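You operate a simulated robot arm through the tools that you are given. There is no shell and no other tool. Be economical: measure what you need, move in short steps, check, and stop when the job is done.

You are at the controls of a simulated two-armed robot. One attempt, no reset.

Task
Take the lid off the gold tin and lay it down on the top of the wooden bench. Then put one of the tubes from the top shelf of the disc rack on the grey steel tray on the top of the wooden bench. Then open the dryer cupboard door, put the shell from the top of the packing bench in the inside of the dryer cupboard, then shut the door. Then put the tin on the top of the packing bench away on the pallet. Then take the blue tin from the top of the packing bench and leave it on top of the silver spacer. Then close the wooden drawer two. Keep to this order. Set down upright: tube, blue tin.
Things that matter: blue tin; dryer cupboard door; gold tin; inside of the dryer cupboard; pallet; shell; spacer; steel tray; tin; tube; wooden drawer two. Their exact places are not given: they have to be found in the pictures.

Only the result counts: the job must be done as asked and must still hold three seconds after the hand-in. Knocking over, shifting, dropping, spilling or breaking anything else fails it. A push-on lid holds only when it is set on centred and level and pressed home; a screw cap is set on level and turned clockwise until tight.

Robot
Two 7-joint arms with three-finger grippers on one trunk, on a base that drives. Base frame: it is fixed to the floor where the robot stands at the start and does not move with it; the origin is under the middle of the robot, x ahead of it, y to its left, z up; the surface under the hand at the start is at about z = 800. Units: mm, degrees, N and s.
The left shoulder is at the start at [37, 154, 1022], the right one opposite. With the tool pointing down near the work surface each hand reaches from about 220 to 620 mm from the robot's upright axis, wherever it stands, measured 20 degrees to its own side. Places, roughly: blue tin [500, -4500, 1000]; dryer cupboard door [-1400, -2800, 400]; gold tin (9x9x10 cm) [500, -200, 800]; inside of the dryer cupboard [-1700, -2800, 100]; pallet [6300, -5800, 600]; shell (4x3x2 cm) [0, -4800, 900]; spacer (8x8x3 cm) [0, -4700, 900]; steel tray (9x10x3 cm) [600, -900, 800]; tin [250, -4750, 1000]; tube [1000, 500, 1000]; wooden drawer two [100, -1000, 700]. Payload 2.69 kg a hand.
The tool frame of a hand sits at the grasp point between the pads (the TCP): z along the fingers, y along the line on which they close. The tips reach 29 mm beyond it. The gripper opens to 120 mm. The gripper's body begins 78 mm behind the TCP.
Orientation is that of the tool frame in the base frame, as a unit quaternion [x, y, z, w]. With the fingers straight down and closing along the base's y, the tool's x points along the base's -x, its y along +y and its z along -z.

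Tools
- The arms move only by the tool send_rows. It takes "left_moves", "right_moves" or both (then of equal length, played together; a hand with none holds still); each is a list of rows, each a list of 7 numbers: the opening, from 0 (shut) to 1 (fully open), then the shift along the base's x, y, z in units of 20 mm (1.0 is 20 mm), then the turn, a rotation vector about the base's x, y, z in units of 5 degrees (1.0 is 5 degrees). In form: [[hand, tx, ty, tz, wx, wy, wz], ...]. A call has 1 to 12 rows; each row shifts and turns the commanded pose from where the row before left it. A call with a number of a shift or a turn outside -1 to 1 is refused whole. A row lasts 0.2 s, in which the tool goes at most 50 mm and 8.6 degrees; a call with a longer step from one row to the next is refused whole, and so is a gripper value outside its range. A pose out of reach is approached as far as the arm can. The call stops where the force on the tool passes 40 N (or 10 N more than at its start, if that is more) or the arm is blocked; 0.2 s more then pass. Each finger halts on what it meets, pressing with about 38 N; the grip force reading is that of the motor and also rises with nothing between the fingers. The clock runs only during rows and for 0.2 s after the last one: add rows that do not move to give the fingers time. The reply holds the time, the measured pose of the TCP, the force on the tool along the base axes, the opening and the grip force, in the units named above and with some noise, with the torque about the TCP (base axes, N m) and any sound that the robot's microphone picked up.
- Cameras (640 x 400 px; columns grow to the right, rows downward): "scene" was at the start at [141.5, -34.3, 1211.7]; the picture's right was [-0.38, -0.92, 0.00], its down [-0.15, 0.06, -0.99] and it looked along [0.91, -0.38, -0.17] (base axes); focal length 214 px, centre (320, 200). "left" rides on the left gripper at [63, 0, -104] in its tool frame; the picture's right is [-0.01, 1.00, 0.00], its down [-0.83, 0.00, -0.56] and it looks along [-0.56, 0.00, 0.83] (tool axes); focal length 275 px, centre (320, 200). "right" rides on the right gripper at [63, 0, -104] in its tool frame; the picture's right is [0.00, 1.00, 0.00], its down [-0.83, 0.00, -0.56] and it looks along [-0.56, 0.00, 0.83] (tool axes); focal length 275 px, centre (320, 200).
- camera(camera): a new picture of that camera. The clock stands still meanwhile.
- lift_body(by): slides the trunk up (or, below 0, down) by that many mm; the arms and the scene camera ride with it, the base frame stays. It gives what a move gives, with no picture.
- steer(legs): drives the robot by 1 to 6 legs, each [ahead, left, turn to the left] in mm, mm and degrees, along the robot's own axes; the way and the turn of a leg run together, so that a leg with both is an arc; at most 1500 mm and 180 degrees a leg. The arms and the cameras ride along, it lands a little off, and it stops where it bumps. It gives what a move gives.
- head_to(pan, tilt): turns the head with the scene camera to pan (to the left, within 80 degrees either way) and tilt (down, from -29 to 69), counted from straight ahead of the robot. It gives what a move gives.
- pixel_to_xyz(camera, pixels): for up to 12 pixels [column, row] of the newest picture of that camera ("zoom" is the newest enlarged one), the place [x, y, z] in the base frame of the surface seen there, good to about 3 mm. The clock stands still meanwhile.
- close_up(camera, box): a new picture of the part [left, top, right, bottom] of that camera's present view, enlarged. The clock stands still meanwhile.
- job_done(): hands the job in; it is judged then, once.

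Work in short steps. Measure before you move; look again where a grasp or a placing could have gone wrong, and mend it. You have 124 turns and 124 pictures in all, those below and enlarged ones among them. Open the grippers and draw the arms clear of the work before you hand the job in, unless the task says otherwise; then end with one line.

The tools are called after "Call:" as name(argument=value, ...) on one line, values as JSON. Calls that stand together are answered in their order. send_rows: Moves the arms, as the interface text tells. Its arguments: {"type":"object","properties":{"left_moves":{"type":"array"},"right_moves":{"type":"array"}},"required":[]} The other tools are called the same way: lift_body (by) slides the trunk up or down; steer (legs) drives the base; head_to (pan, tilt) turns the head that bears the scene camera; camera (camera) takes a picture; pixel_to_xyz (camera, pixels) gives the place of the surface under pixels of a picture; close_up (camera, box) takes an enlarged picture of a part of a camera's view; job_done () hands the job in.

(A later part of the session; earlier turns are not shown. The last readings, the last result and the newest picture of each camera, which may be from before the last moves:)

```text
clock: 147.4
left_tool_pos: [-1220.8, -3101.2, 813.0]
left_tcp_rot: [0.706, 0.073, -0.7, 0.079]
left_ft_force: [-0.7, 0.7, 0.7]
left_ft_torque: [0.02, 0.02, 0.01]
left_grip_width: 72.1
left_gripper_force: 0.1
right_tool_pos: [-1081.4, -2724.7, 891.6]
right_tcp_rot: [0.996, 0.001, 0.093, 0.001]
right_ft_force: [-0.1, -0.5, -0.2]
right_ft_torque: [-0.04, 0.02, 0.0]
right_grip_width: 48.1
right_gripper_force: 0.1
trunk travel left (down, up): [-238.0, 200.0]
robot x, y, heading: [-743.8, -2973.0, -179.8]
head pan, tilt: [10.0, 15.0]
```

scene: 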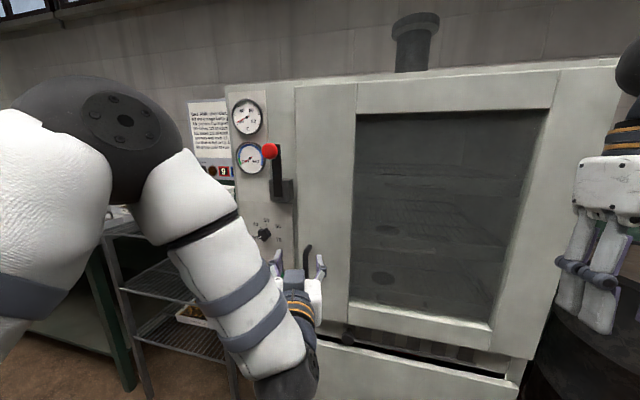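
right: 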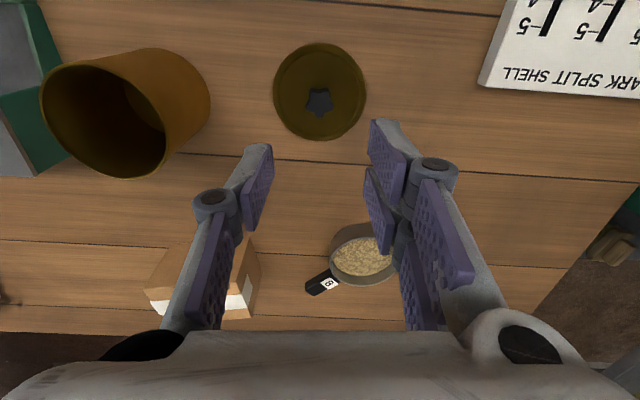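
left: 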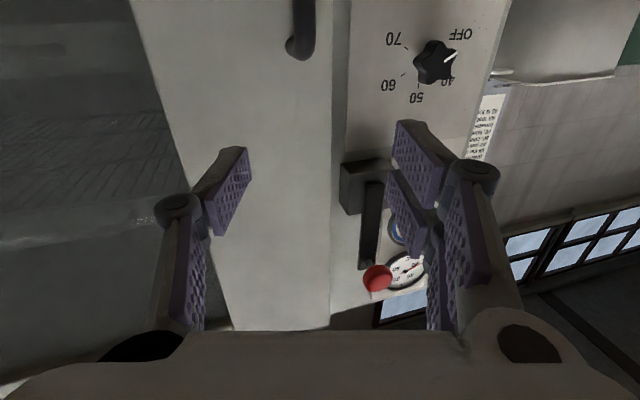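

Clear. I lower further.

Call:
lift_body(by=-235)

Call:
send_rows(left_moves=[[0.6, 0, 0, -0.8, 0, 0, 0], [0.6, 0, 0, -0.8, 0, 0, 0], [0.6, 0, 0, -0.8, 0, 0, 0], [0.6, 0, 0, -0.8, 0, 0, 0], [0.6, 0, 0, -0.8, 0, 0, 0]])

Call:
camera(camera="left")

Call:
camera(camera="scene")

```text
clock: 149.9
left_tool_pos: [-1251.9, -3100.6, 525.8]
left_tcp_rot: [0.751, 0.067, -0.651, 0.083]
left_ft_force: [-0.2, 0.3, 0.3]
left_ft_torque: [0.0, 0.0, 0.03]
left_grip_width: 72.0
left_gripper_force: 0.0
right_tool_pos: [-1137.0, -2725.4, 598.8]
right_tcp_rot: [0.98, 0.001, 0.198, 0.001]
right_ft_force: [-0.3, 0.6, -0.3]
right_ft_torque: [-0.03, 0.02, 0.02]
right_grip_width: 48.0
right_gripper_force: 0.0
trunk travel left (down, up): [-3.0, 435.0]
robot x, y, heading: [-741.7, -2973.8, -179.8]
head pan, tilt: [10.0, 15.0]
```

```text
clock: 151.1
left_tool_pos: [-1251.3, -3101.4, 446.4]
left_tcp_rot: [0.751, 0.068, -0.652, 0.084]
left_ft_force: [0.3, 0.2, 0.2]
left_ft_torque: [-0.02, -0.03, 0.0]
left_grip_width: 72.2
left_gripper_force: 0.2
right_tool_pos: [-1137.7, -2726.2, 597.4]
right_tcp_rot: [0.98, 0.001, 0.198, 0.001]
right_ft_force: [0.4, -0.4, -0.4]
right_ft_torque: [-0.03, 0.03, -0.02]
right_grip_width: 47.8
right_gripper_force: 0.1
trunk travel left (down, up): [-3.0, 435.0]
robot x, y, heading: [-743.8, -2969.2, -179.7]
head pan, tilt: [10.0, 15.0]
```

```text
73 pictures are left
```

left: 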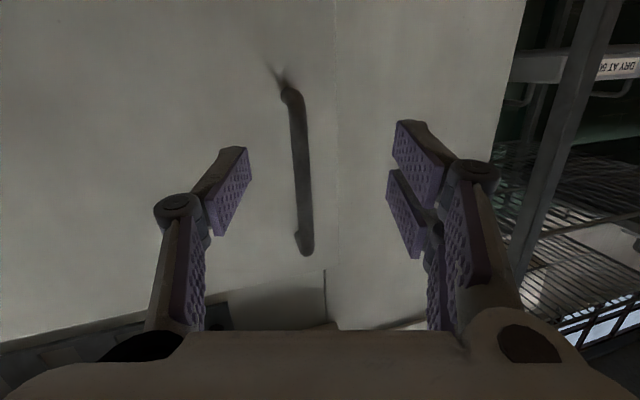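

```text
72 pictures are left
```

scene: 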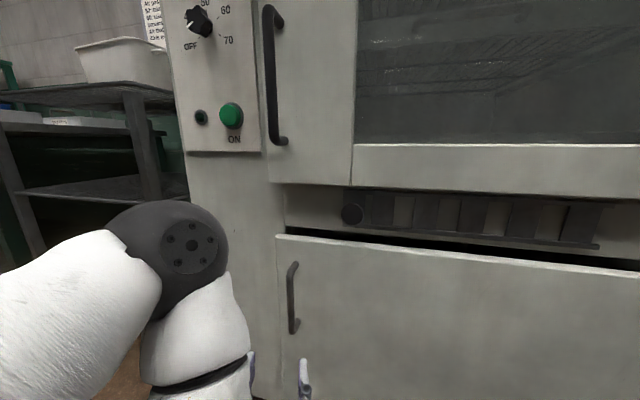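

The handle is right between the fingers' columns (300 px), with the hand now pitched 8° down. I measure the handle.

Call:
pixel_to_xyz(camera="left", pixels=[[297, 110], [300, 170], [305, 230], [306, 250]])

Call:
pixel_to_xyz(camera="scene", pixels=[[291, 275], [291, 300], [292, 325], [310, 300], [636, 290], [279, 240], [284, 390]])

```text
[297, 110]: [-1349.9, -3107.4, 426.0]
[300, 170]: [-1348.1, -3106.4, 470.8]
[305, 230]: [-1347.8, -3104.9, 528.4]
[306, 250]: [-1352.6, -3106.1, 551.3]
```

```text
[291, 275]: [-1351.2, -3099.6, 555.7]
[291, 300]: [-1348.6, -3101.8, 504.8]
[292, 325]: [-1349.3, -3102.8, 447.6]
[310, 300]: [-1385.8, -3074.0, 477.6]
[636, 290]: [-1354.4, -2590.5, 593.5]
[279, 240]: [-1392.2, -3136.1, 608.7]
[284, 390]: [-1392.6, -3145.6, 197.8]
```

Handle bar centre ≈(-1352,-3105), z 425–555; door width ~600 with the hinge near (-1352,-2530). I level the hand, go to z 490 and advance onto the bar.

Call:
send_rows(left_moves=[[0.6, 0, 0, 0.7, -0.174, 0.781, 0], [0.6, 0, 0, 0.7, -0.174, 0.781, 0], [0.6, 0, 0, 0.8, 0, 0, 0], [0.6, -0.8, 0, 0, 0, 0, 0], [0.6, -0.8, 0, 0, 0, 0, 0], [0.6, -0.8, 0, 0, 0, 0, 0], [0.6, -0.8, 0, 0, 0, 0, 0], [0.6, -0.8, -0.1, 0, 0, 0, 0], [0.6, -0.8, -0.1, 0, 0, 0, 0], [0.6, 0, 0, 0, 0, 0, 0]])

Call:
camera(camera="left")

```text
clock: 153.3
left_tool_pos: [-1365.5, -3099.8, 496.7]
left_tcp_rot: [0.704, 0.063, -0.702, 0.09]
left_ft_force: [5.1, 3.0, -0.8]
left_ft_torque: [-0.02, 0.02, -0.17]
left_grip_width: 78.5
left_gripper_force: 1.5
left hand out of reach, approached as far as the arm can: row 1, 2
right_tool_pos: [-1138.2, -2725.4, 599.3]
right_tcp_rot: [0.981, 0.001, 0.196, 0.001]
right_ft_force: [0.3, 0.7, -0.4]
right_ft_torque: [0.0, -0.06, 0.0]
right_grip_width: 47.9
right_gripper_force: 0.1
trunk travel left (down, up): [-3.0, 435.0]
robot x, y, heading: [-743.2, -2975.5, -179.6]
head pan, tilt: [10.0, 15.0]
```

```text
71 pictures are left
```

left: 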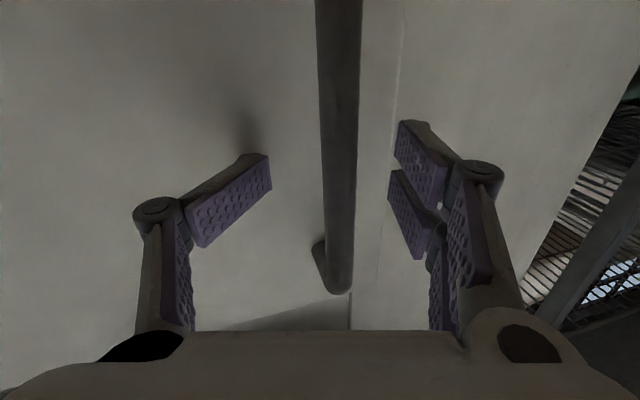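

A fingertip is touching the door (slight force). I back off 14 mm and close on the bar.

Call:
send_rows(left_moves=[[0.6, 0.7, 0, 0, 0, 0, 0], [0.3, 0, 0, 0, 0, 0, 0], [0, 0, 0, 0, 0, 0, 0], [0, 0, 0, 0, 0, 0, 0], [0, 0, 0, 0, 0, 0, 0]])

Call:
camera(camera="left")

```text
clock: 154.5
left_tool_pos: [-1350.9, -3106.7, 497.1]
left_tcp_rot: [0.703, 0.069, -0.702, 0.094]
left_ft_force: [3.1, -40.4, 3.5]
left_ft_torque: [1.46, 0.45, 0.2]
left_grip_width: 13.6
left_gripper_force: 39.8
right_tool_pos: [-1137.7, -2727.2, 599.0]
right_tcp_rot: [0.98, 0.001, 0.197, 0.0]
right_ft_force: [0.4, -0.9, -0.4]
right_ft_torque: [0.0, 0.0, 0.04]
right_grip_width: 48.0
right_gripper_force: 0.1
trunk travel left (down, up): [-3.0, 435.0]
robot x, y, heading: [-742.1, -2975.4, -179.6]
head pan, tilt: [10.0, 15.0]
```

```text
70 pictures are left
```

left: 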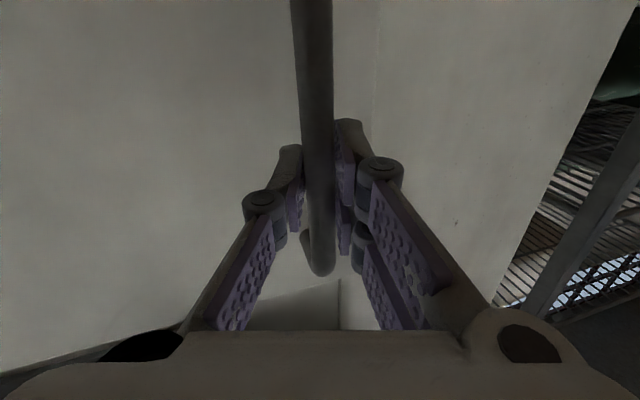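

The handle is held (13.6 mm). I relax the sideways load, then pull gently with the arm to test the door.

Call:
send_rows(left_moves=[[0, 0, -0.3, 0, 0, 0, 0], [0, 0, 0, 0, 0, 0, 0], [0, 0.5, 0, 0, 0, 0, 0], [0, 0.5, 0, 0, 0, 0, 0], [0, 0.5, 0.03, 0, 0, 0, 0.2], [0, 0.5, 0.05, 0, 0, 0, 0.2]])

```text
clock: 155.9
left_tool_pos: [-1309.9, -3104.4, 497.3]
left_tcp_rot: [0.702, 0.076, -0.7, 0.102]
left_ft_force: [0.8, -11.3, 8.1]
left_ft_torque: [1.33, 0.03, -0.03]
left_grip_width: 13.5
left_gripper_force: 40.7
right_tool_pos: [-1137.4, -2724.2, 598.9]
right_tcp_rot: [0.98, 0.0, 0.197, 0.001]
right_ft_force: [0.6, 0.5, 0.0]
right_ft_torque: [-0.01, 0.02, 0.0]
right_grip_width: 48.0
right_gripper_force: 0.0
trunk travel left (down, up): [-3.0, 435.0]
robot x, y, heading: [-740.6, -2969.3, -179.9]
head pan, tilt: [10.0, 15.0]
```

The door moves easily. I drive the robot on an arc about the hinge, 20° first.

Call:
steer(legs=[[-155, -213, 20]])

Call:
camera(camera="left")

```text
clock: 158.2
left_tool_pos: [-1114.5, -3052.2, 496.6]
left_tcp_rot: [0.679, 0.197, -0.672, 0.221]
left_ft_force: [0.0, -0.5, 4.2]
left_ft_torque: [1.12, 0.63, -0.02]
left_grip_width: 13.7
left_gripper_force: 40.3
right_tool_pos: [-1081.0, -2638.6, 598.5]
right_tcp_rot: [0.966, 0.171, 0.194, -0.032]
right_ft_force: [-0.4, 0.6, 0.1]
right_ft_torque: [-0.02, 0.01, 0.01]
right_grip_width: 48.2
right_gripper_force: 0.1
trunk travel left (down, up): [-3.0, 435.0]
robot x, y, heading: [-629.6, -2733.2, -160.1]
head pan, tilt: [10.0, 15.0]
```

```text
69 pictures are left
```

left: 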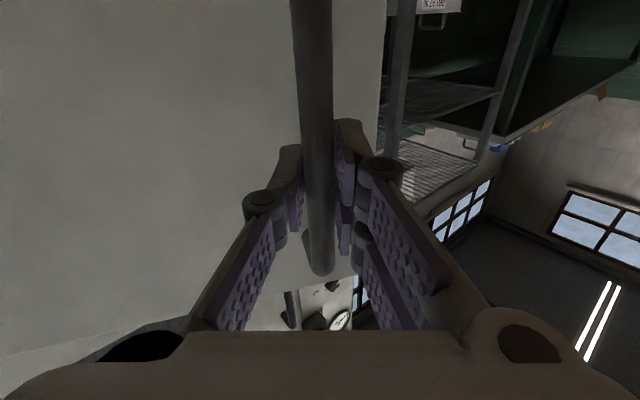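

The door follows with no strain. I continue the arc by another 56°.

Call:
steer(legs=[[-217, -298, 28], [-217, -298, 28]])

Call:
head_to(pan=-10, tilt=15)

Call:
camera(camera="scene")

```text
clock: 161.3
left_tool_pos: [-899.0, -2878.6, 496.8]
left_tcp_rot: [0.611, 0.355, -0.601, 0.373]
left_ft_force: [-0.5, 0.0, -1.1]
left_ft_torque: [0.56, 1.23, -0.03]
left_grip_width: 13.4
left_gripper_force: 39.4
right_tool_pos: [-1062.3, -2500.1, 598.8]
right_tcp_rot: [0.895, 0.4, 0.181, -0.079]
right_ft_force: [-0.3, 0.7, 0.3]
right_ft_torque: [0.02, 0.01, 0.0]
right_grip_width: 47.8
right_gripper_force: 0.1
trunk travel left (down, up): [-3.0, 435.0]
robot x, y, heading: [-618.9, -2370.6, -131.7]
head pan, tilt: [10.0, 15.0]
stopped in leg 2: the force on the tool passed its limit at 42 N (the readings are from after the stop); the commanded pose is now the measured one
```

```text
clock: 162.2
left_tool_pos: [-898.8, -2878.7, 497.7]
left_tcp_rot: [0.611, 0.355, -0.601, 0.373]
left_ft_force: [-1.5, -0.9, -1.6]
left_ft_torque: [0.61, 1.07, 0.01]
left_grip_width: 13.3
left_gripper_force: 39.9
right_tool_pos: [-1063.3, -2498.8, 599.1]
right_tcp_rot: [0.895, 0.401, 0.181, -0.079]
right_ft_force: [-0.4, -0.3, -0.6]
right_ft_torque: [0.01, -0.02, -0.02]
right_grip_width: 47.9
right_gripper_force: 0.1
trunk travel left (down, up): [-3.0, 435.0]
robot x, y, heading: [-615.1, -2373.4, -131.6]
head pan, tilt: [-10.0, 15.0]
```

```text
68 pictures are left
```

scene: 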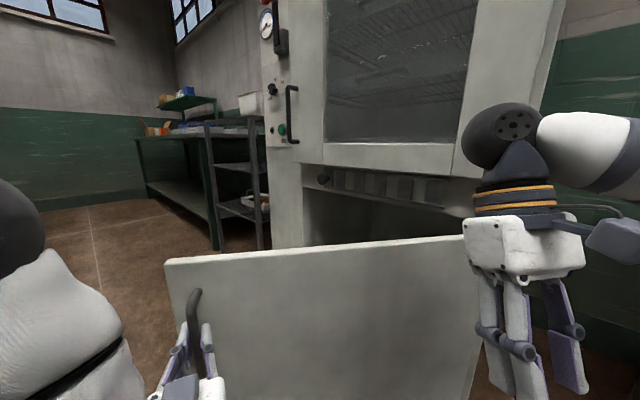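

The door is 52° open; refitted hinge (-1361,-2525). I continue in smaller arc legs.

Call:
steer(legs=[[-95, -128, 12]])

Call:
steer(legs=[[-95, -128, 12]])

```text
clock: 163.8
left_tool_pos: [-837.4, -2774.5, 496.5]
left_tcp_rot: [0.571, 0.416, -0.559, 0.433]
left_ft_force: [-28.2, 13.0, -2.0]
left_ft_torque: [0.73, 0.96, -0.21]
left_grip_width: 13.3
left_gripper_force: 39.5
right_tool_pos: [-1075.6, -2440.4, 597.7]
right_tcp_rot: [0.847, 0.494, 0.171, -0.098]
right_ft_force: [1.1, -0.2, -0.2]
right_ft_torque: [0.0, 0.02, -0.02]
right_grip_width: 47.9
right_gripper_force: 0.1
trunk travel left (down, up): [-3.0, 435.0]
robot x, y, heading: [-665.3, -2223.1, -119.2]
head pan, tilt: [-10.0, 15.0]
```

```text
clock: 165.4
left_tool_pos: [-798.5, -2660.0, 497.7]
left_tcp_rot: [0.525, 0.473, -0.511, 0.489]
left_ft_force: [-20.7, 5.4, -2.2]
left_ft_torque: [0.35, 1.11, -0.19]
left_grip_width: 13.4
left_gripper_force: 40.2
right_tool_pos: [-1100.2, -2382.8, 598.9]
right_tcp_rot: [0.791, 0.579, 0.161, -0.115]
right_ft_force: [-0.7, 0.5, 0.0]
right_ft_torque: [0.01, 0.0, -0.03]
right_grip_width: 48.2
right_gripper_force: 0.0
trunk travel left (down, up): [-3.0, 435.0]
robot x, y, heading: [-748.2, -2081.9, -107.3]
head pan, tilt: [-10.0, 15.0]
```

The door is ~76° open. I release the handle and withdraw the hand.

Call:
send_rows(left_moves=[[0.2, 0, 0, 0, 0, 0, 0], [0.4, 0, 0, 0, 0, 0, 0], [0.5, 0, 0, 0, 0, 0, 0], [0.5, 0.05, 0.6, 0, 0, 0, 0], [0.5, 0.05, 0.8, 0, 0, 0, 0], [0.5, 0.05, 0.8, 0, 0, 0, 0], [0.5, 0.05, 0.8, 0, 0, 0, 0]])

Call:
steer(legs=[[-250, 0, 0]])

Call:
lift_body(by=385)

Call:
head_to(pan=5, tilt=30)

Call:
camera(camera="scene")

```text
clock: 167.1
left_tool_pos: [-796.6, -2603.7, 498.6]
left_tcp_rot: [0.526, 0.474, -0.511, 0.487]
left_ft_force: [-0.5, 0.2, -1.7]
left_ft_torque: [0.0, 0.04, -0.01]
left_grip_width: 60.0
left_gripper_force: 0.1
left hand out of reach, approached as far as the arm can: row 7
right_tool_pos: [-1099.8, -2381.9, 598.6]
right_tcp_rot: [0.791, 0.579, 0.16, -0.115]
right_ft_force: [-0.8, 0.6, 0.1]
right_ft_torque: [0.06, -0.01, 0.0]
right_grip_width: 47.9
right_gripper_force: 0.0
trunk travel left (down, up): [-3.0, 435.0]
robot x, y, heading: [-742.4, -2079.8, -107.4]
head pan, tilt: [-10.0, 15.0]
```

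```text
clock: 168.9
left_tool_pos: [-721.4, -2364.5, 498.7]
left_tcp_rot: [0.526, 0.474, -0.512, 0.487]
left_ft_force: [-0.6, 0.2, 0.7]
left_ft_torque: [0.01, 0.01, 0.03]
left_grip_width: 60.0
left_gripper_force: 0.1
right_tool_pos: [-1023.8, -2145.1, 598.2]
right_tcp_rot: [0.791, 0.579, 0.16, -0.115]
right_ft_force: [0.0, -0.2, 0.1]
right_ft_torque: [-0.02, 0.03, -0.01]
right_grip_width: 47.9
right_gripper_force: 0.1
trunk travel left (down, up): [-3.0, 435.0]
robot x, y, heading: [-665.0, -1840.8, -107.4]
head pan, tilt: [-10.0, 15.0]
```

```text
clock: 172.6
left_tool_pos: [-721.2, -2364.2, 883.1]
left_tcp_rot: [0.526, 0.474, -0.511, 0.487]
left_ft_force: [-0.2, 0.3, -0.6]
left_ft_torque: [-0.03, 0.03, 0.0]
left_grip_width: 60.2
left_gripper_force: 0.0
right_tool_pos: [-1024.5, -2143.3, 983.8]
right_tcp_rot: [0.791, 0.579, 0.161, -0.115]
right_ft_force: [-0.5, -0.4, 0.2]
right_ft_torque: [0.01, -0.02, 0.0]
right_grip_width: 47.9
right_gripper_force: 0.1
trunk travel left (down, up): [-388.0, 50.0]
robot x, y, heading: [-673.9, -1844.4, -107.4]
head pan, tilt: [-10.0, 15.0]
```

```text
clock: 173.4
left_tool_pos: [-721.3, -2365.7, 884.9]
left_tcp_rot: [0.526, 0.473, -0.512, 0.487]
left_ft_force: [-0.6, 0.2, 0.2]
left_ft_torque: [0.01, 0.0, -0.01]
left_grip_width: 59.8
left_gripper_force: 0.0
right_tool_pos: [-1025.2, -2143.2, 983.4]
right_tcp_rot: [0.791, 0.58, 0.159, -0.115]
right_ft_force: [-0.6, 0.1, -1.0]
right_ft_torque: [0.0, -0.01, 0.01]
right_grip_width: 47.9
right_gripper_force: 0.1
trunk travel left (down, up): [-388.0, 50.0]
robot x, y, heading: [-671.5, -1842.7, -107.4]
head pan, tilt: [5.0, 30.0]
```

```text
67 pictures are left
```

scene: 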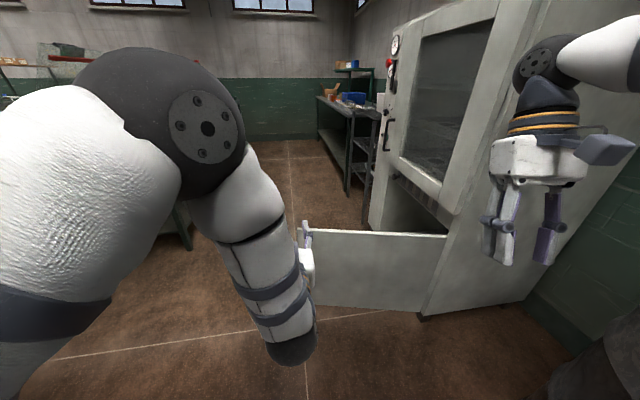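

The door stays open. I drive down the corridor at x≈-400 toward the packing bench and look ahead.

Call:
steer(legs=[[0, 0, 17.4], [0, 270, 0], [1100, 0, 0]])

Call:
head_to(pan=15, tilt=15)

Call:
camera(camera="scene")

```text
clock: 182.2
left_tool_pos: [-296.9, -3455.3, 883.6]
left_tcp_rot: [0.448, 0.548, -0.433, 0.558]
left_ft_force: [-1.1, -1.2, -0.2]
left_ft_torque: [0.02, -0.01, -0.02]
left_grip_width: 60.1
left_gripper_force: 0.1
right_tool_pos: [-649.4, -3334.1, 983.9]
right_tcp_rot: [0.695, 0.692, 0.141, -0.139]
right_ft_force: [-0.6, 0.6, 0.1]
right_ft_torque: [0.0, 0.0, 0.0]
right_grip_width: 47.9
right_gripper_force: 0.1
trunk travel left (down, up): [-388.0, 50.0]
robot x, y, heading: [-404.9, -2942.4, -90.1]
head pan, tilt: [5.0, 30.0]
```

```text
clock: 183.0
left_tool_pos: [-295.7, -3454.5, 882.2]
left_tcp_rot: [0.45, 0.547, -0.433, 0.558]
left_ft_force: [0.3, 0.0, -0.4]
left_ft_torque: [0.05, 0.03, -0.01]
left_grip_width: 59.9
left_gripper_force: 0.1
right_tool_pos: [-651.4, -3334.8, 983.3]
right_tcp_rot: [0.694, 0.692, 0.14, -0.138]
right_ft_force: [-0.7, -0.1, 0.3]
right_ft_torque: [-0.02, 0.01, 0.0]
right_grip_width: 48.2
right_gripper_force: 0.1
trunk travel left (down, up): [-388.0, 50.0]
robot x, y, heading: [-403.4, -2941.7, -90.4]
head pan, tilt: [15.0, 15.0]
```

```text
66 pictures are left
```

scene: 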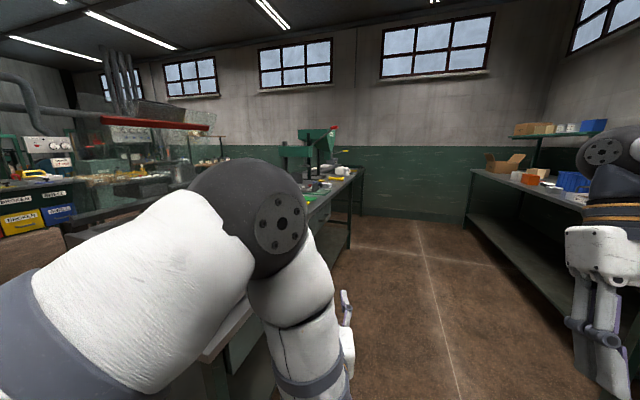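

The left arm blocks the view, so I return the left hand to a tool-down pose near the body.

Call:
send_rows(left_moves=[[0.5, 0.2, 0.5, 1, 0, 0, -0.9], [0.5, 0.2, 0.5, 1, 0, 0, -0.9], [0.5, 0.2, 0.5, 1, 0, 0, -0.7], [0.5, 0.2, 0.5, 1, 1, 0, 0], [0.5, 0.2, 0.5, 1, 1, 0, 0], [0.5, 0.2, 0.5, 1, 1, 0, 0], [0.5, 0.2, 0.5, 1, 1, 0, 0], [0.5, 0.2, 0.5, 1, 1, 0, 0], [0.5, 0.2, 0.5, 0.5, 1, 0, 0], [0.5, 0.2, 0.5, 0.5, 1, 0, 0], [0.5, 0.2, 0.5, 0.5, 1, 0, 0], [0.5, 0.2, 0.5, 0.5, 1, 0, 0]])

Call:
send_rows(left_moves=[[0.5, 0.2, 0.3, 0, 1, 0, 0], [0.5, 0.2, 0.3, 0, 1, 0, 0], [0.5, 0.2, 0.3, 0, 1, 0, 0], [0.5, 0.2, 0.3, 0, 1, 0, 0], [0.5, 0.2, 0.3, 0, 1, 0, 0], [0.5, 0.2, 0.3, 0, 1, 0, 0], [0.5, 0.2, 0.3, 0, 1, 0, 0], [0.5, 0.2, 0.3, 0, 1, 0, 0], [0.5, 0.2, 0.3, 0, 1, 0, 0]])

Call:
steer(legs=[[900, 0, 0]])

Call:
head_to(pan=50, tilt=20)

Call:
camera(camera="scene")

```text
clock: 185.6
left_tool_pos: [-249.5, -3337.1, 1084.0]
left_tcp_rot: [0.662, 0.646, -0.262, 0.275]
left_ft_force: [0.1, -0.7, 0.3]
left_ft_torque: [0.02, 0.0, 0.02]
left_grip_width: 59.8
left_gripper_force: 0.0
left hand out of reach, approached as far as the arm can: row 6
right_tool_pos: [-650.6, -3335.3, 983.4]
right_tcp_rot: [0.694, 0.692, 0.141, -0.138]
right_ft_force: [0.7, -0.1, 1.2]
right_ft_torque: [0.01, -0.02, 0.0]
right_grip_width: 48.1
right_gripper_force: 0.1
trunk travel left (down, up): [-388.0, 50.0]
robot x, y, heading: [-402.5, -2945.4, -90.3]
head pan, tilt: [15.0, 15.0]
```

```text
clock: 187.6
left_tool_pos: [-213.6, -3283.7, 1084.5]
left_tcp_rot: [0.717, 0.698, 0.003, 0.001]
left_ft_force: [0.4, 0.2, 0.0]
left_ft_torque: [-0.01, 0.02, 0.0]
left_grip_width: 59.9
left_gripper_force: 0.0
right_tool_pos: [-650.8, -3333.9, 983.8]
right_tcp_rot: [0.695, 0.691, 0.142, -0.138]
right_ft_force: [-0.2, 0.5, -0.5]
right_ft_torque: [0.05, -0.01, 0.01]
right_grip_width: 47.8
right_gripper_force: 0.0
trunk travel left (down, up): [-388.0, 50.0]
robot x, y, heading: [-400.8, -2937.3, -90.3]
head pan, tilt: [15.0, 15.0]
```

```text
clock: 192.3
left_tool_pos: [-211.7, -4180.5, 1084.7]
left_tcp_rot: [0.715, 0.699, 0.004, 0.001]
left_ft_force: [-0.8, -0.3, 0.4]
left_ft_torque: [0.05, 0.0, -0.01]
left_grip_width: 60.0
left_gripper_force: 0.0
right_tool_pos: [-649.9, -4232.8, 982.8]
right_tcp_rot: [0.694, 0.693, 0.141, -0.139]
right_ft_force: [-1.0, -0.1, -0.3]
right_ft_torque: [0.01, 0.01, 0.03]
right_grip_width: 48.0
right_gripper_force: 0.0
trunk travel left (down, up): [-388.0, 50.0]
robot x, y, heading: [-405.3, -3840.5, -89.9]
head pan, tilt: [15.0, 15.0]
```

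```text
clock: 193.3
left_tool_pos: [-213.8, -4181.9, 1084.2]
left_tcp_rot: [0.715, 0.699, 0.003, 0.001]
left_ft_force: [-0.8, 0.3, -0.7]
left_ft_torque: [-0.02, 0.03, -0.02]
left_grip_width: 60.1
left_gripper_force: 0.0
right_tool_pos: [-650.3, -4234.5, 983.6]
right_tcp_rot: [0.694, 0.693, 0.14, -0.138]
right_ft_force: [-0.1, -0.6, 0.1]
right_ft_torque: [0.03, 0.05, 0.02]
right_grip_width: 48.0
right_gripper_force: 0.1
trunk travel left (down, up): [-388.0, 50.0]
robot x, y, heading: [-405.6, -3839.6, -90.3]
head pan, tilt: [50.0, 20.0]
```

```text
65 pictures are left
```

scene: 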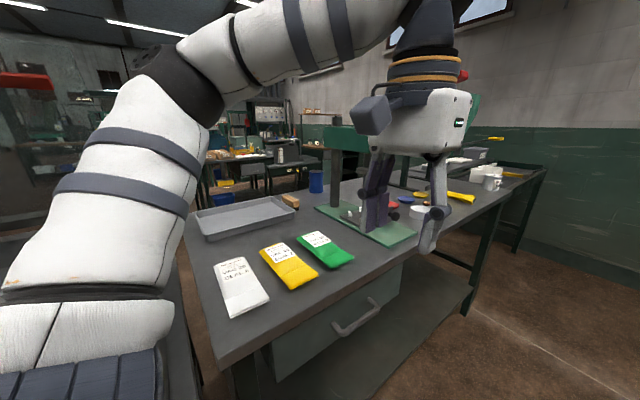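

The packing bench lies at x ≥ about -30. I turn to face it and slide to y≈-4550.

Call:
steer(legs=[[0, -100, 0], [700, 0, 0], [0, 0, 90]])

Call:
head_to(pan=0, tilt=30)

Call:
camera(camera="scene")

```text
clock: 200.1
left_tool_pos: [-155.5, -4693.8, 1066.0]
left_tcp_rot: [0.467, 0.883, 0.04, -0.014]
left_ft_force: [-0.1, -0.5, 0.9]
left_ft_torque: [-0.01, -0.01, 0.0]
left_grip_width: 59.7
left_gripper_force: 0.0
right_tool_pos: [-465.3, -5004.0, 984.9]
right_tcp_rot: [0.436, 0.879, 0.09, -0.173]
right_ft_force: [-0.1, 0.2, 0.1]
right_ft_torque: [0.04, -0.01, 0.02]
right_grip_width: 48.2
right_gripper_force: 0.2
trunk travel left (down, up): [-388.0, 50.0]
robot x, y, heading: [-504.2, -4536.4, -53.0]
head pan, tilt: [50.0, 20.0]
stopped in leg 3: the force on the tool passed its limit at 103 N (the readings are from after the stop); the commanded pose is now the measured one
```

```text
clock: 201.3
left_tool_pos: [-155.8, -4696.3, 1065.6]
left_tcp_rot: [0.465, 0.884, 0.038, -0.014]
left_ft_force: [0.5, -0.3, -0.4]
left_ft_torque: [0.0, 0.03, 0.0]
left_grip_width: 60.1
left_gripper_force: 0.0
right_tool_pos: [-465.2, -5004.6, 982.2]
right_tcp_rot: [0.435, 0.878, 0.092, -0.175]
right_ft_force: [-0.6, -0.7, -0.4]
right_ft_torque: [0.0, -0.02, 0.01]
right_grip_width: 48.0
right_gripper_force: 0.0
trunk travel left (down, up): [-388.0, 50.0]
robot x, y, heading: [-509.0, -4535.9, -52.6]
head pan, tilt: [0.0, 30.0]
```

```text
64 pictures are left
```

scene: 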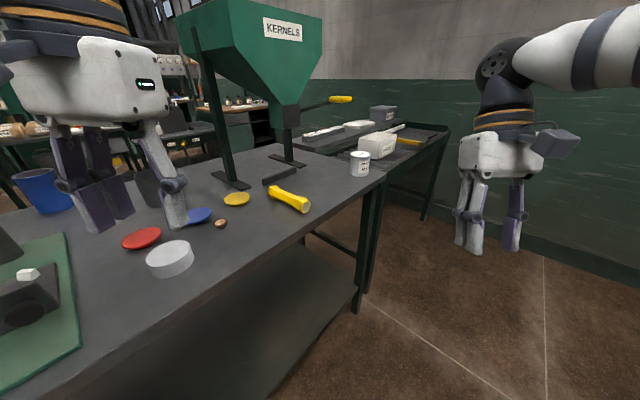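

The left hand hit something while turning. I measure the surroundings before moving.

Call:
pixel_to_xyz(camera="scene", pixels=[[170, 258], [220, 223], [140, 238], [200, 215], [237, 198], [290, 200], [360, 163], [40, 190], [60, 300], [80, 370], [275, 245], [30, 273]])

Call:
camera(camera="left")

Call:
head_to(pan=50, tilt=20)

Call:
camera(camera="scene")

```text
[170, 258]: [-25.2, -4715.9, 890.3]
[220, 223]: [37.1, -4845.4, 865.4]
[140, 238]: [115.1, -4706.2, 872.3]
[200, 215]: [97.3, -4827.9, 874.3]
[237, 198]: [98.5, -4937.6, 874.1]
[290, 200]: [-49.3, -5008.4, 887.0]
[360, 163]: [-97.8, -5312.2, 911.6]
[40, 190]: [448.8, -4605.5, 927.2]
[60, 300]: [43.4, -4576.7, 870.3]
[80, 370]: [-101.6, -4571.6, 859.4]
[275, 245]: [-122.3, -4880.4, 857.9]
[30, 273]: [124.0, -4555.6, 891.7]
```

```text
63 pictures are left
```

left: 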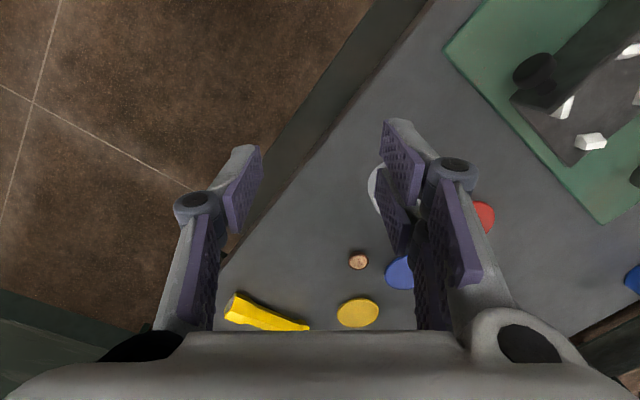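

```text
clock: 202.5
left_tool_pos: [-154.5, -4693.8, 1066.0]
left_tcp_rot: [0.466, 0.884, 0.036, -0.013]
left_ft_force: [0.6, 0.1, -1.0]
left_ft_torque: [0.0, 0.03, 0.03]
left_grip_width: 60.1
left_gripper_force: 0.0
right_tool_pos: [-467.2, -5004.1, 982.2]
right_tcp_rot: [0.435, 0.878, 0.091, -0.176]
right_ft_force: [1.0, 0.0, 0.3]
right_ft_torque: [0.01, -0.03, -0.01]
right_grip_width: 48.1
right_gripper_force: 0.1
trunk travel left (down, up): [-388.0, 50.0]
robot x, y, heading: [-504.8, -4540.7, -52.8]
head pan, tilt: [50.0, 20.0]
```

```text
62 pictures are left
```

scene: 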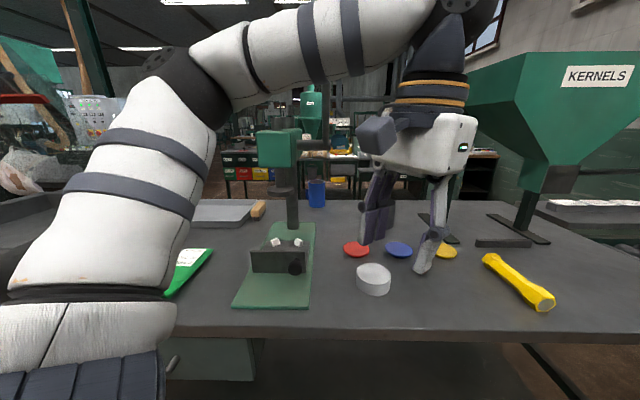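

The small shell is near (37,-4845), the silver spacer at (-25,-4716) and the blue tin near (449,-4605). I look closer at the press to see what the arm touched.

Call:
pixel_to_xyz(camera="scene", pixels=[[278, 148], [292, 195], [275, 300], [235, 300], [312, 230], [160, 200], [230, 60], [375, 50], [317, 190], [225, 212], [430, 150], [450, 110]])

Call:
close_up(camera="scene", box=[200, 100, 500, 320])

```text
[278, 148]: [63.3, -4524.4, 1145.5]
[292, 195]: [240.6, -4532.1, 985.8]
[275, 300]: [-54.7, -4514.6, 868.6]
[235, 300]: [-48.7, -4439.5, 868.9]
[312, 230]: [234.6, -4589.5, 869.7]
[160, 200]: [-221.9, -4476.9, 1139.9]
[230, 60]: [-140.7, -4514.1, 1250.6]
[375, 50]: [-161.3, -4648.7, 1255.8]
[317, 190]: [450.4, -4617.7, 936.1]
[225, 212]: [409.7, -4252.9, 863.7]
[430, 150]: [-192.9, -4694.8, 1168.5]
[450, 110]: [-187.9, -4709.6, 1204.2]
```

```text
1.82 times, centred on (350, 210) of scene
```

zoom: 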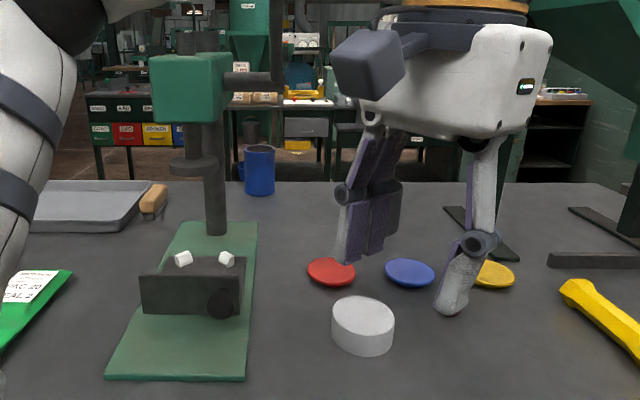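

I look higher to find the press lever that the arm may have touched.

Call:
head_to(pan=35, tilt=-10)

Call:
camera(camera="scene")

```text
clock: 203.4
left_tool_pos: [-155.4, -4695.2, 1066.3]
left_tcp_rot: [0.467, 0.884, 0.036, -0.013]
left_ft_force: [0.4, -1.1, 0.2]
left_ft_torque: [-0.02, 0.03, 0.0]
left_grip_width: 60.0
left_gripper_force: 0.1
right_tool_pos: [-465.0, -5002.5, 981.3]
right_tcp_rot: [0.435, 0.878, 0.092, -0.176]
right_ft_force: [-0.4, -0.4, 0.3]
right_ft_torque: [-0.03, 0.0, 0.0]
right_grip_width: 48.2
right_gripper_force: 0.1
trunk travel left (down, up): [-388.0, 50.0]
robot x, y, heading: [-504.8, -4541.8, -52.8]
head pan, tilt: [35.0, -10.0]
```

```text
60 pictures are left
```

scene: 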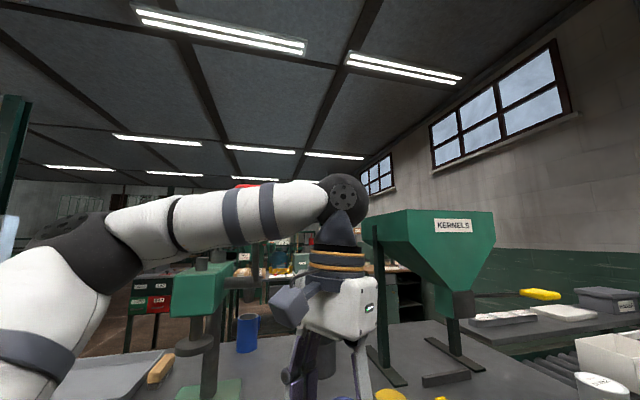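

The forearm is against the press's red-knob lever. I move the robot straight back (-x) 250 mm, finish turning, and look again.

Call:
steer(legs=[[-151, -199, 0], [0, 0, 52.8]])

Call:
head_to(pan=-5, tilt=15)

Call:
camera(camera="scene")

```text
clock: 207.9
left_tool_pos: [-415.9, -4352.5, 1066.1]
left_tcp_rot: [0.025, 0.999, 0.024, -0.027]
left_ft_force: [-0.5, -0.5, -0.1]
left_ft_torque: [0.02, 0.0, 0.01]
left_grip_width: 59.8
left_gripper_force: 0.2
right_tool_pos: [-358.9, -4786.8, 982.7]
right_tcp_rot: [0.0, 0.98, 0.001, -0.197]
right_ft_force: [0.2, -0.2, 0.7]
right_ft_torque: [-0.03, 0.01, -0.02]
right_grip_width: 48.0
right_gripper_force: 0.1
trunk travel left (down, up): [-388.0, 50.0]
robot x, y, heading: [-753.8, -4537.4, -0.2]
head pan, tilt: [35.0, -10.0]
```

```text
clock: 209.0
left_tool_pos: [-416.8, -4352.6, 1065.4]
left_tcp_rot: [0.025, 0.999, 0.024, -0.027]
left_ft_force: [0.3, -0.4, 1.0]
left_ft_torque: [0.0, -0.04, -0.02]
left_grip_width: 60.2
left_gripper_force: 0.0
right_tool_pos: [-359.3, -4786.9, 984.6]
right_tcp_rot: [0.0, 0.981, 0.001, -0.196]
right_ft_force: [-0.6, 0.1, -0.1]
right_ft_torque: [0.05, -0.02, 0.02]
right_grip_width: 47.9
right_gripper_force: 0.0
trunk travel left (down, up): [-388.0, 50.0]
robot x, y, heading: [-754.9, -4539.2, 0.1]
head pan, tilt: [-5.0, 15.0]
```

```text
59 pictures are left
```

scene: 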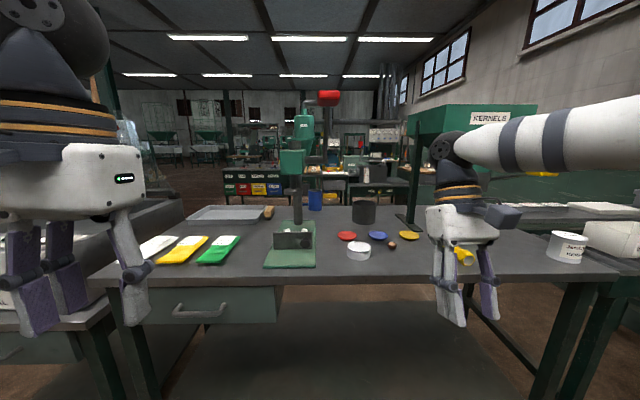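

Good overview. I measure the press handle, tins, and the shell.

Call:
pixel_to_xyz(camera="scene", pixels=[[327, 98], [318, 92], [338, 98], [292, 160], [363, 205], [363, 220], [315, 195], [315, 208], [359, 250], [392, 243], [250, 295], [480, 280]])

Call:
close_up(camera="scene", box=[280, 180, 480, 280])

```text
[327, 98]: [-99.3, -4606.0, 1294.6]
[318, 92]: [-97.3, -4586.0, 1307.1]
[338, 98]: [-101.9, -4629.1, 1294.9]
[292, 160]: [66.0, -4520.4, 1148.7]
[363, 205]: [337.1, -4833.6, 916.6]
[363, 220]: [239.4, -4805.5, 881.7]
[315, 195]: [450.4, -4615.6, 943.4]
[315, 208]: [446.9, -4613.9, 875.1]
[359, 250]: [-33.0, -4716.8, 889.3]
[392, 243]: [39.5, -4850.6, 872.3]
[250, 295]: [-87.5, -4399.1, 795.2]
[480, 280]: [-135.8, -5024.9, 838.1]
```

```text
3.20 times, centred on (380, 230) of scene
```

zoom: 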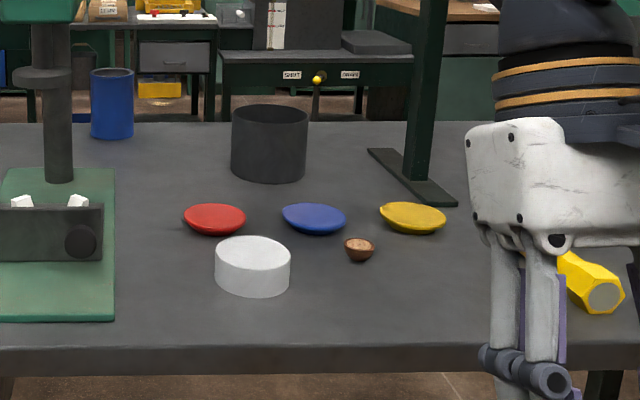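

The press handle is at (-100,-4606, z 1295). I retract the left hand, straighten the right hand (22.7° pitch), then move the robot in.

Call:
send_rows(left_moves=[[0.5, -1, 0.5, 0, 0, 0, 0], [0.5, -1, 0.5, 0, 0, 0, 0], [0.5, -1, 0.5, 0, 0, 0, 0], [0.5, -1, 0.5, 0, 0, 0, 0], [0.5, -1, 0.5, 0, 0, 0, 0], [0.5, 0, 0, 0, 0, 0, 0]], right_moves=[[0.5, -0.3, 0, 1, 0, -0.91, 0], [0.5, -0.3, 0, 1, 0, -0.91, 0], [0.5, 0, 0, 1, 0, -0.91, 0], [0.5, 0, 0, 1, 0, -0.91, 0], [0.5, 0, 0, 1, 0, -0.91, 0], [0.5, 0, 0, 0, 0, 0, 0]])

Call:
steer(legs=[[0, -150, 0], [300, 0, 0]])

Call:
camera(camera="right")

```text
clock: 210.4
left_tool_pos: [-517.3, -4301.8, 1067.9]
left_tcp_rot: [0.024, 0.999, 0.025, -0.027]
left_ft_force: [0.6, 0.0, -0.1]
left_ft_torque: [-0.02, 0.01, -0.01]
left_grip_width: 60.0
left_gripper_force: 0.1
right_tool_pos: [-372.0, -4787.2, 1082.8]
right_tcp_rot: [0.0, 1.0, 0.001, 0.0]
right_ft_force: [0.7, 0.2, 0.2]
right_ft_torque: [0.01, 0.03, -0.01]
right_grip_width: 59.7
right_gripper_force: 0.1
trunk travel left (down, up): [-388.0, 50.0]
robot x, y, heading: [-754.4, -4542.7, 0.0]
head pan, tilt: [-5.0, 15.0]
```

```text
clock: 213.8
left_tool_pos: [-216.8, -4450.3, 1067.3]
left_tcp_rot: [0.025, 0.999, 0.025, -0.027]
left_ft_force: [0.1, 0.2, 0.0]
left_ft_torque: [0.01, 0.0, -0.04]
left_grip_width: 60.1
left_gripper_force: 0.0
right_tool_pos: [-72.3, -4935.9, 1083.6]
right_tcp_rot: [0.001, 1.0, 0.001, -0.001]
right_ft_force: [0.5, -0.3, -0.5]
right_ft_torque: [0.0, 0.01, -0.03]
right_grip_width: 60.2
right_gripper_force: 0.0
trunk travel left (down, up): [-388.0, 50.0]
robot x, y, heading: [-454.3, -4692.2, -0.2]
head pan, tilt: [-5.0, 15.0]
```

```text
57 pictures are left
```

right: 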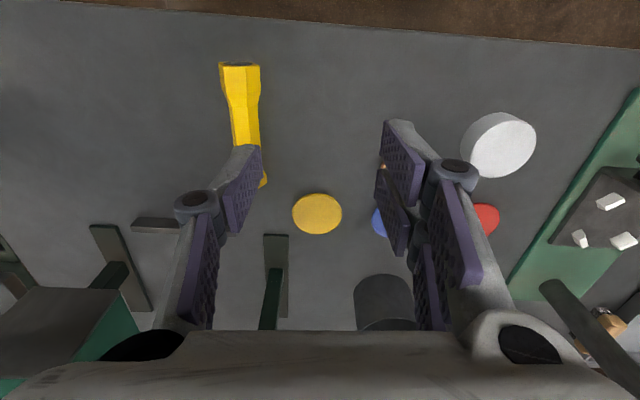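

I move the right hand above the shell and look again.

Call:
send_rows(right_moves=[[0.5, 0.694, 0.544, -0.6, 0, 0, 0], [0.5, 0.694, 0.544, -0.6, 0, 0, 0], [0.5, 0.694, 0.544, -0.6, 0, 0, 0], [0.5, 0.694, 0.544, -0.6, 0, 0, 0], [0.5, 0.694, 0.544, -0.6, 0, 0, 0], [0.5, 0.694, 0.544, -0.6, 0, 0, 0], [0.5, 0.694, 0.544, -0.6, 0, 0, 0], [0.5, 0.694, 0.544, -0.6, 0, 0, 0], [0.5, 0, 0, 0, 0, 0, 0]])

Call:
close_up(camera="right", box=[220, 40, 460, 220])

```text
clock: 215.8
left_tool_pos: [-218.0, -4451.3, 1067.1]
left_tcp_rot: [0.026, 0.999, 0.024, -0.028]
left_ft_force: [1.1, -0.5, 0.6]
left_ft_torque: [-0.01, 0.05, 0.01]
left_grip_width: 59.9
left_gripper_force: 0.0
right_tool_pos: [39.2, -4847.7, 988.0]
right_tcp_rot: [0.001, 1.0, 0.002, 0.0]
right_ft_force: [-0.3, 0.0, 0.4]
right_ft_torque: [0.0, 0.0, 0.01]
right_grip_width: 60.1
right_gripper_force: 0.0
trunk travel left (down, up): [-388.0, 50.0]
robot x, y, heading: [-453.2, -4691.1, -0.0]
head pan, tilt: [-5.0, 15.0]
```

```text
2.22 times, centred on (340, 130) of right
```

zoom: 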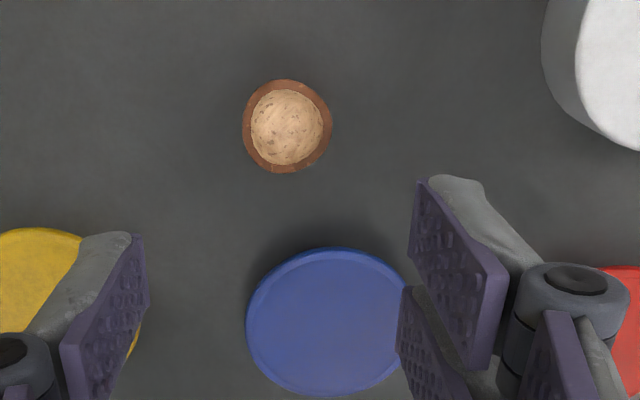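

I measure the shell's outline in the zoom.

Call:
pixel_to_xyz(camera="zoom", pixels=[[246, 127], [329, 127], [287, 84], [287, 170], [287, 127], [325, 252], [540, 80], [200, 200]])

```text
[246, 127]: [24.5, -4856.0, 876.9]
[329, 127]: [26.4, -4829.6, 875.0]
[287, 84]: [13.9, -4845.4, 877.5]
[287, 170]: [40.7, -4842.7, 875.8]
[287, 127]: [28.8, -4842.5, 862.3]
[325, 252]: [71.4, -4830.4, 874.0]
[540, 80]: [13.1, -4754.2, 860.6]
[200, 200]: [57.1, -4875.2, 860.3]
```

Shell centre (27,-4843), rim z 877. I descend to TCP z 891 and close.

Call:
send_rows(right_moves=[[0.5, -0.6, 0.2, 0, 0, 0, 0], [0.45, 0, 0, -1, 0, 0, 0], [0.45, 0, 0, -1, 0, 0, 0], [0.45, 0, 0, -1, 0, 0, 0], [0.45, 0, 0, -1, 0, 0, 0], [0.45, 0, 0, -0.8, 0, 0, 0], [0.45, 0, 0, 0, 0, 0, 0], [0.2, 0, 0, 0, 0, 0, 0], [0, 0, 0, 0, 0, 0, 0], [0, 0, 0, 0, 0, 0, 0], [0, 0, 0, 0.5, 0, 0, 0], [0, 0, 0, 1, 0, 0, 0]])

Call:
camera(camera="right")

```text
clock: 218.4
left_tool_pos: [-217.7, -4451.2, 1067.8]
left_tcp_rot: [0.024, 0.999, 0.024, -0.027]
left_ft_force: [0.6, -0.1, -0.6]
left_ft_torque: [0.02, 0.0, -0.03]
left_grip_width: 60.1
left_gripper_force: 0.1
right_tool_pos: [26.9, -4845.2, 921.5]
right_tcp_rot: [0.001, 1.0, 0.002, 0.001]
right_ft_force: [-0.4, 0.2, 0.4]
right_ft_torque: [0.05, 0.04, -0.02]
right_grip_width: 22.1
right_gripper_force: 38.0
trunk travel left (down, up): [-388.0, 50.0]
robot x, y, heading: [-455.6, -4689.4, 0.2]
head pan, tilt: [-5.0, 15.0]
```

```text
55 pictures are left
```

right: 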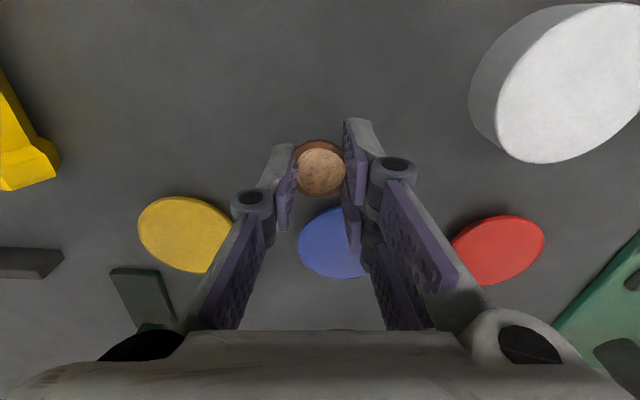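

The shell is held (22 mm). I raise and pull back the right hand, back the robot away, turn and head to the dryer.

Call:
send_rows(right_moves=[[0, 0, 0, 1, 0, 0, 0], [0, 0, 0, 1, 0, 0, 0], [0, 0, 0, 1, 0, 0, 0], [0, 0, 0, 1, 0, 0, 0], [0, 0, 0, 1, 0, 0, 0], [0, -1, -0.3, 0.8, 0, 0, 0], [0, -1, -0.3, 0.8, 0, 0, 0], [0, -1, -0.3, 0.8, 0, 0, 0], [0, -1, -0.3, 0, 0, 0, 0], [0, -1, -0.3, 0, 0, 0, 0]])

Call:
steer(legs=[[-330, 0, 0], [0, 0, 179.9], [0, -1400, 0]])

Call:
head_to(pan=-10, tilt=25)

Call:
camera(camera="scene")

```text
clock: 220.6
left_tool_pos: [-217.7, -4451.8, 1067.4]
left_tcp_rot: [0.026, 0.999, 0.024, -0.027]
left_ft_force: [-0.3, 0.3, -1.3]
left_ft_torque: [-0.02, -0.04, 0.0]
left_grip_width: 60.1
left_gripper_force: 0.0
right_tool_pos: [-75.6, -4876.3, 1070.7]
right_tcp_rot: [0.001, 1.0, 0.001, 0.001]
right_ft_force: [0.9, -0.4, -0.1]
right_ft_torque: [0.0, 0.01, -0.01]
right_grip_width: 19.8
right_gripper_force: 38.0
trunk travel left (down, up): [-388.0, 50.0]
robot x, y, heading: [-454.9, -4687.6, -0.2]
head pan, tilt: [-5.0, 15.0]
```

```text
clock: 240.7
left_tool_pos: [-1036.7, -3534.8, 1067.8]
left_tcp_rot: [0.999, -0.016, 0.028, 0.024]
left_ft_force: [-0.1, 0.3, 0.2]
left_ft_torque: [-0.02, 0.04, -0.01]
left_grip_width: 60.1
left_gripper_force: 0.0
right_tool_pos: [-1187.6, -3113.8, 1070.8]
right_tcp_rot: [1.0, 0.008, 0.0, 0.002]
right_ft_force: [1.0, -1.3, 0.2]
right_ft_torque: [0.01, -0.01, 0.0]
right_grip_width: 17.5
right_gripper_force: 38.0
trunk travel left (down, up): [-388.0, 50.0]
robot x, y, heading: [-801.6, -3293.1, -179.3]
head pan, tilt: [-5.0, 15.0]
```

```text
clock: 241.4
left_tool_pos: [-1037.1, -3535.2, 1068.0]
left_tcp_rot: [0.999, -0.017, 0.028, 0.024]
left_ft_force: [-0.4, 0.1, 0.3]
left_ft_torque: [0.02, 0.05, 0.02]
left_grip_width: 60.0
left_gripper_force: 0.1
right_tool_pos: [-1186.9, -3113.0, 1069.7]
right_tcp_rot: [1.0, 0.008, 0.0, 0.001]
right_ft_force: [-0.3, 1.4, -0.1]
right_ft_torque: [0.0, 0.02, -0.02]
right_grip_width: 17.4
right_gripper_force: 38.1
trunk travel left (down, up): [-388.0, 50.0]
robot x, y, heading: [-804.8, -3293.7, -179.0]
head pan, tilt: [-10.0, 25.0]
```

```text
54 pictures are left
```

scene: 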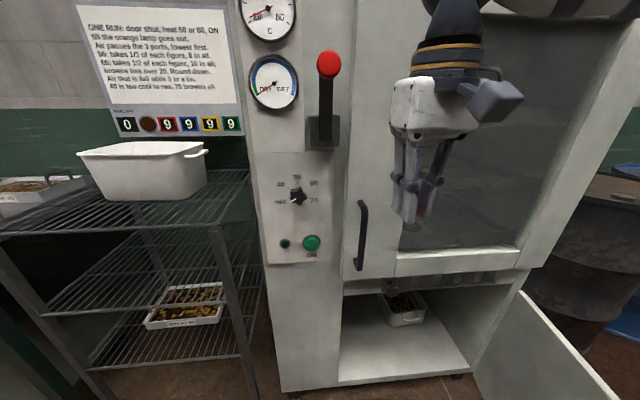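

The right grip width is shrinking (22→17.4), so the shell may be slipping. I check.

Call:
close_up(camera="right", box=[240, 80, 400, 220])

Call:
pixel_to_xyz(camera="scene", pixels=[[400, 350], [345, 380], [460, 372], [405, 300], [420, 320], [380, 330], [340, 290], [520, 270], [520, 292], [600, 385], [480, 370], [370, 335]])

```text
2.86 times, centred on (320, 150) of right
```

zoom: 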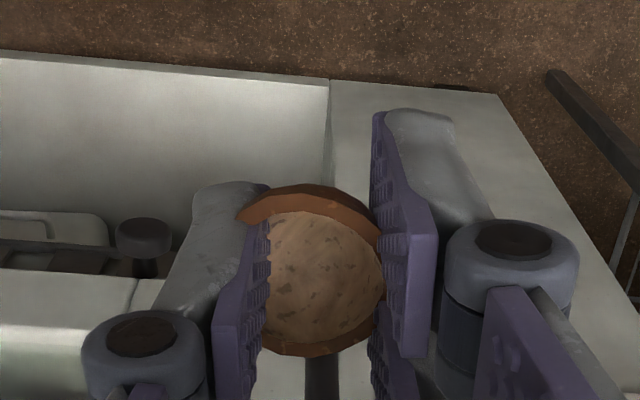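

```text
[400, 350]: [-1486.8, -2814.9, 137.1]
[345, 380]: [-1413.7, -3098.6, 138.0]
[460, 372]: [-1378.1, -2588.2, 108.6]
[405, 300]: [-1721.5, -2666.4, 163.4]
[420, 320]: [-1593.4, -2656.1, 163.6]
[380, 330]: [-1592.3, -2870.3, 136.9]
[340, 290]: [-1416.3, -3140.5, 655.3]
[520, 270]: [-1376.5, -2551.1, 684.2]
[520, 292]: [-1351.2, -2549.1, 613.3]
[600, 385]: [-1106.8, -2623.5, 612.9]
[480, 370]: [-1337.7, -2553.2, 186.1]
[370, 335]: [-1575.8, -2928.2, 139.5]
```

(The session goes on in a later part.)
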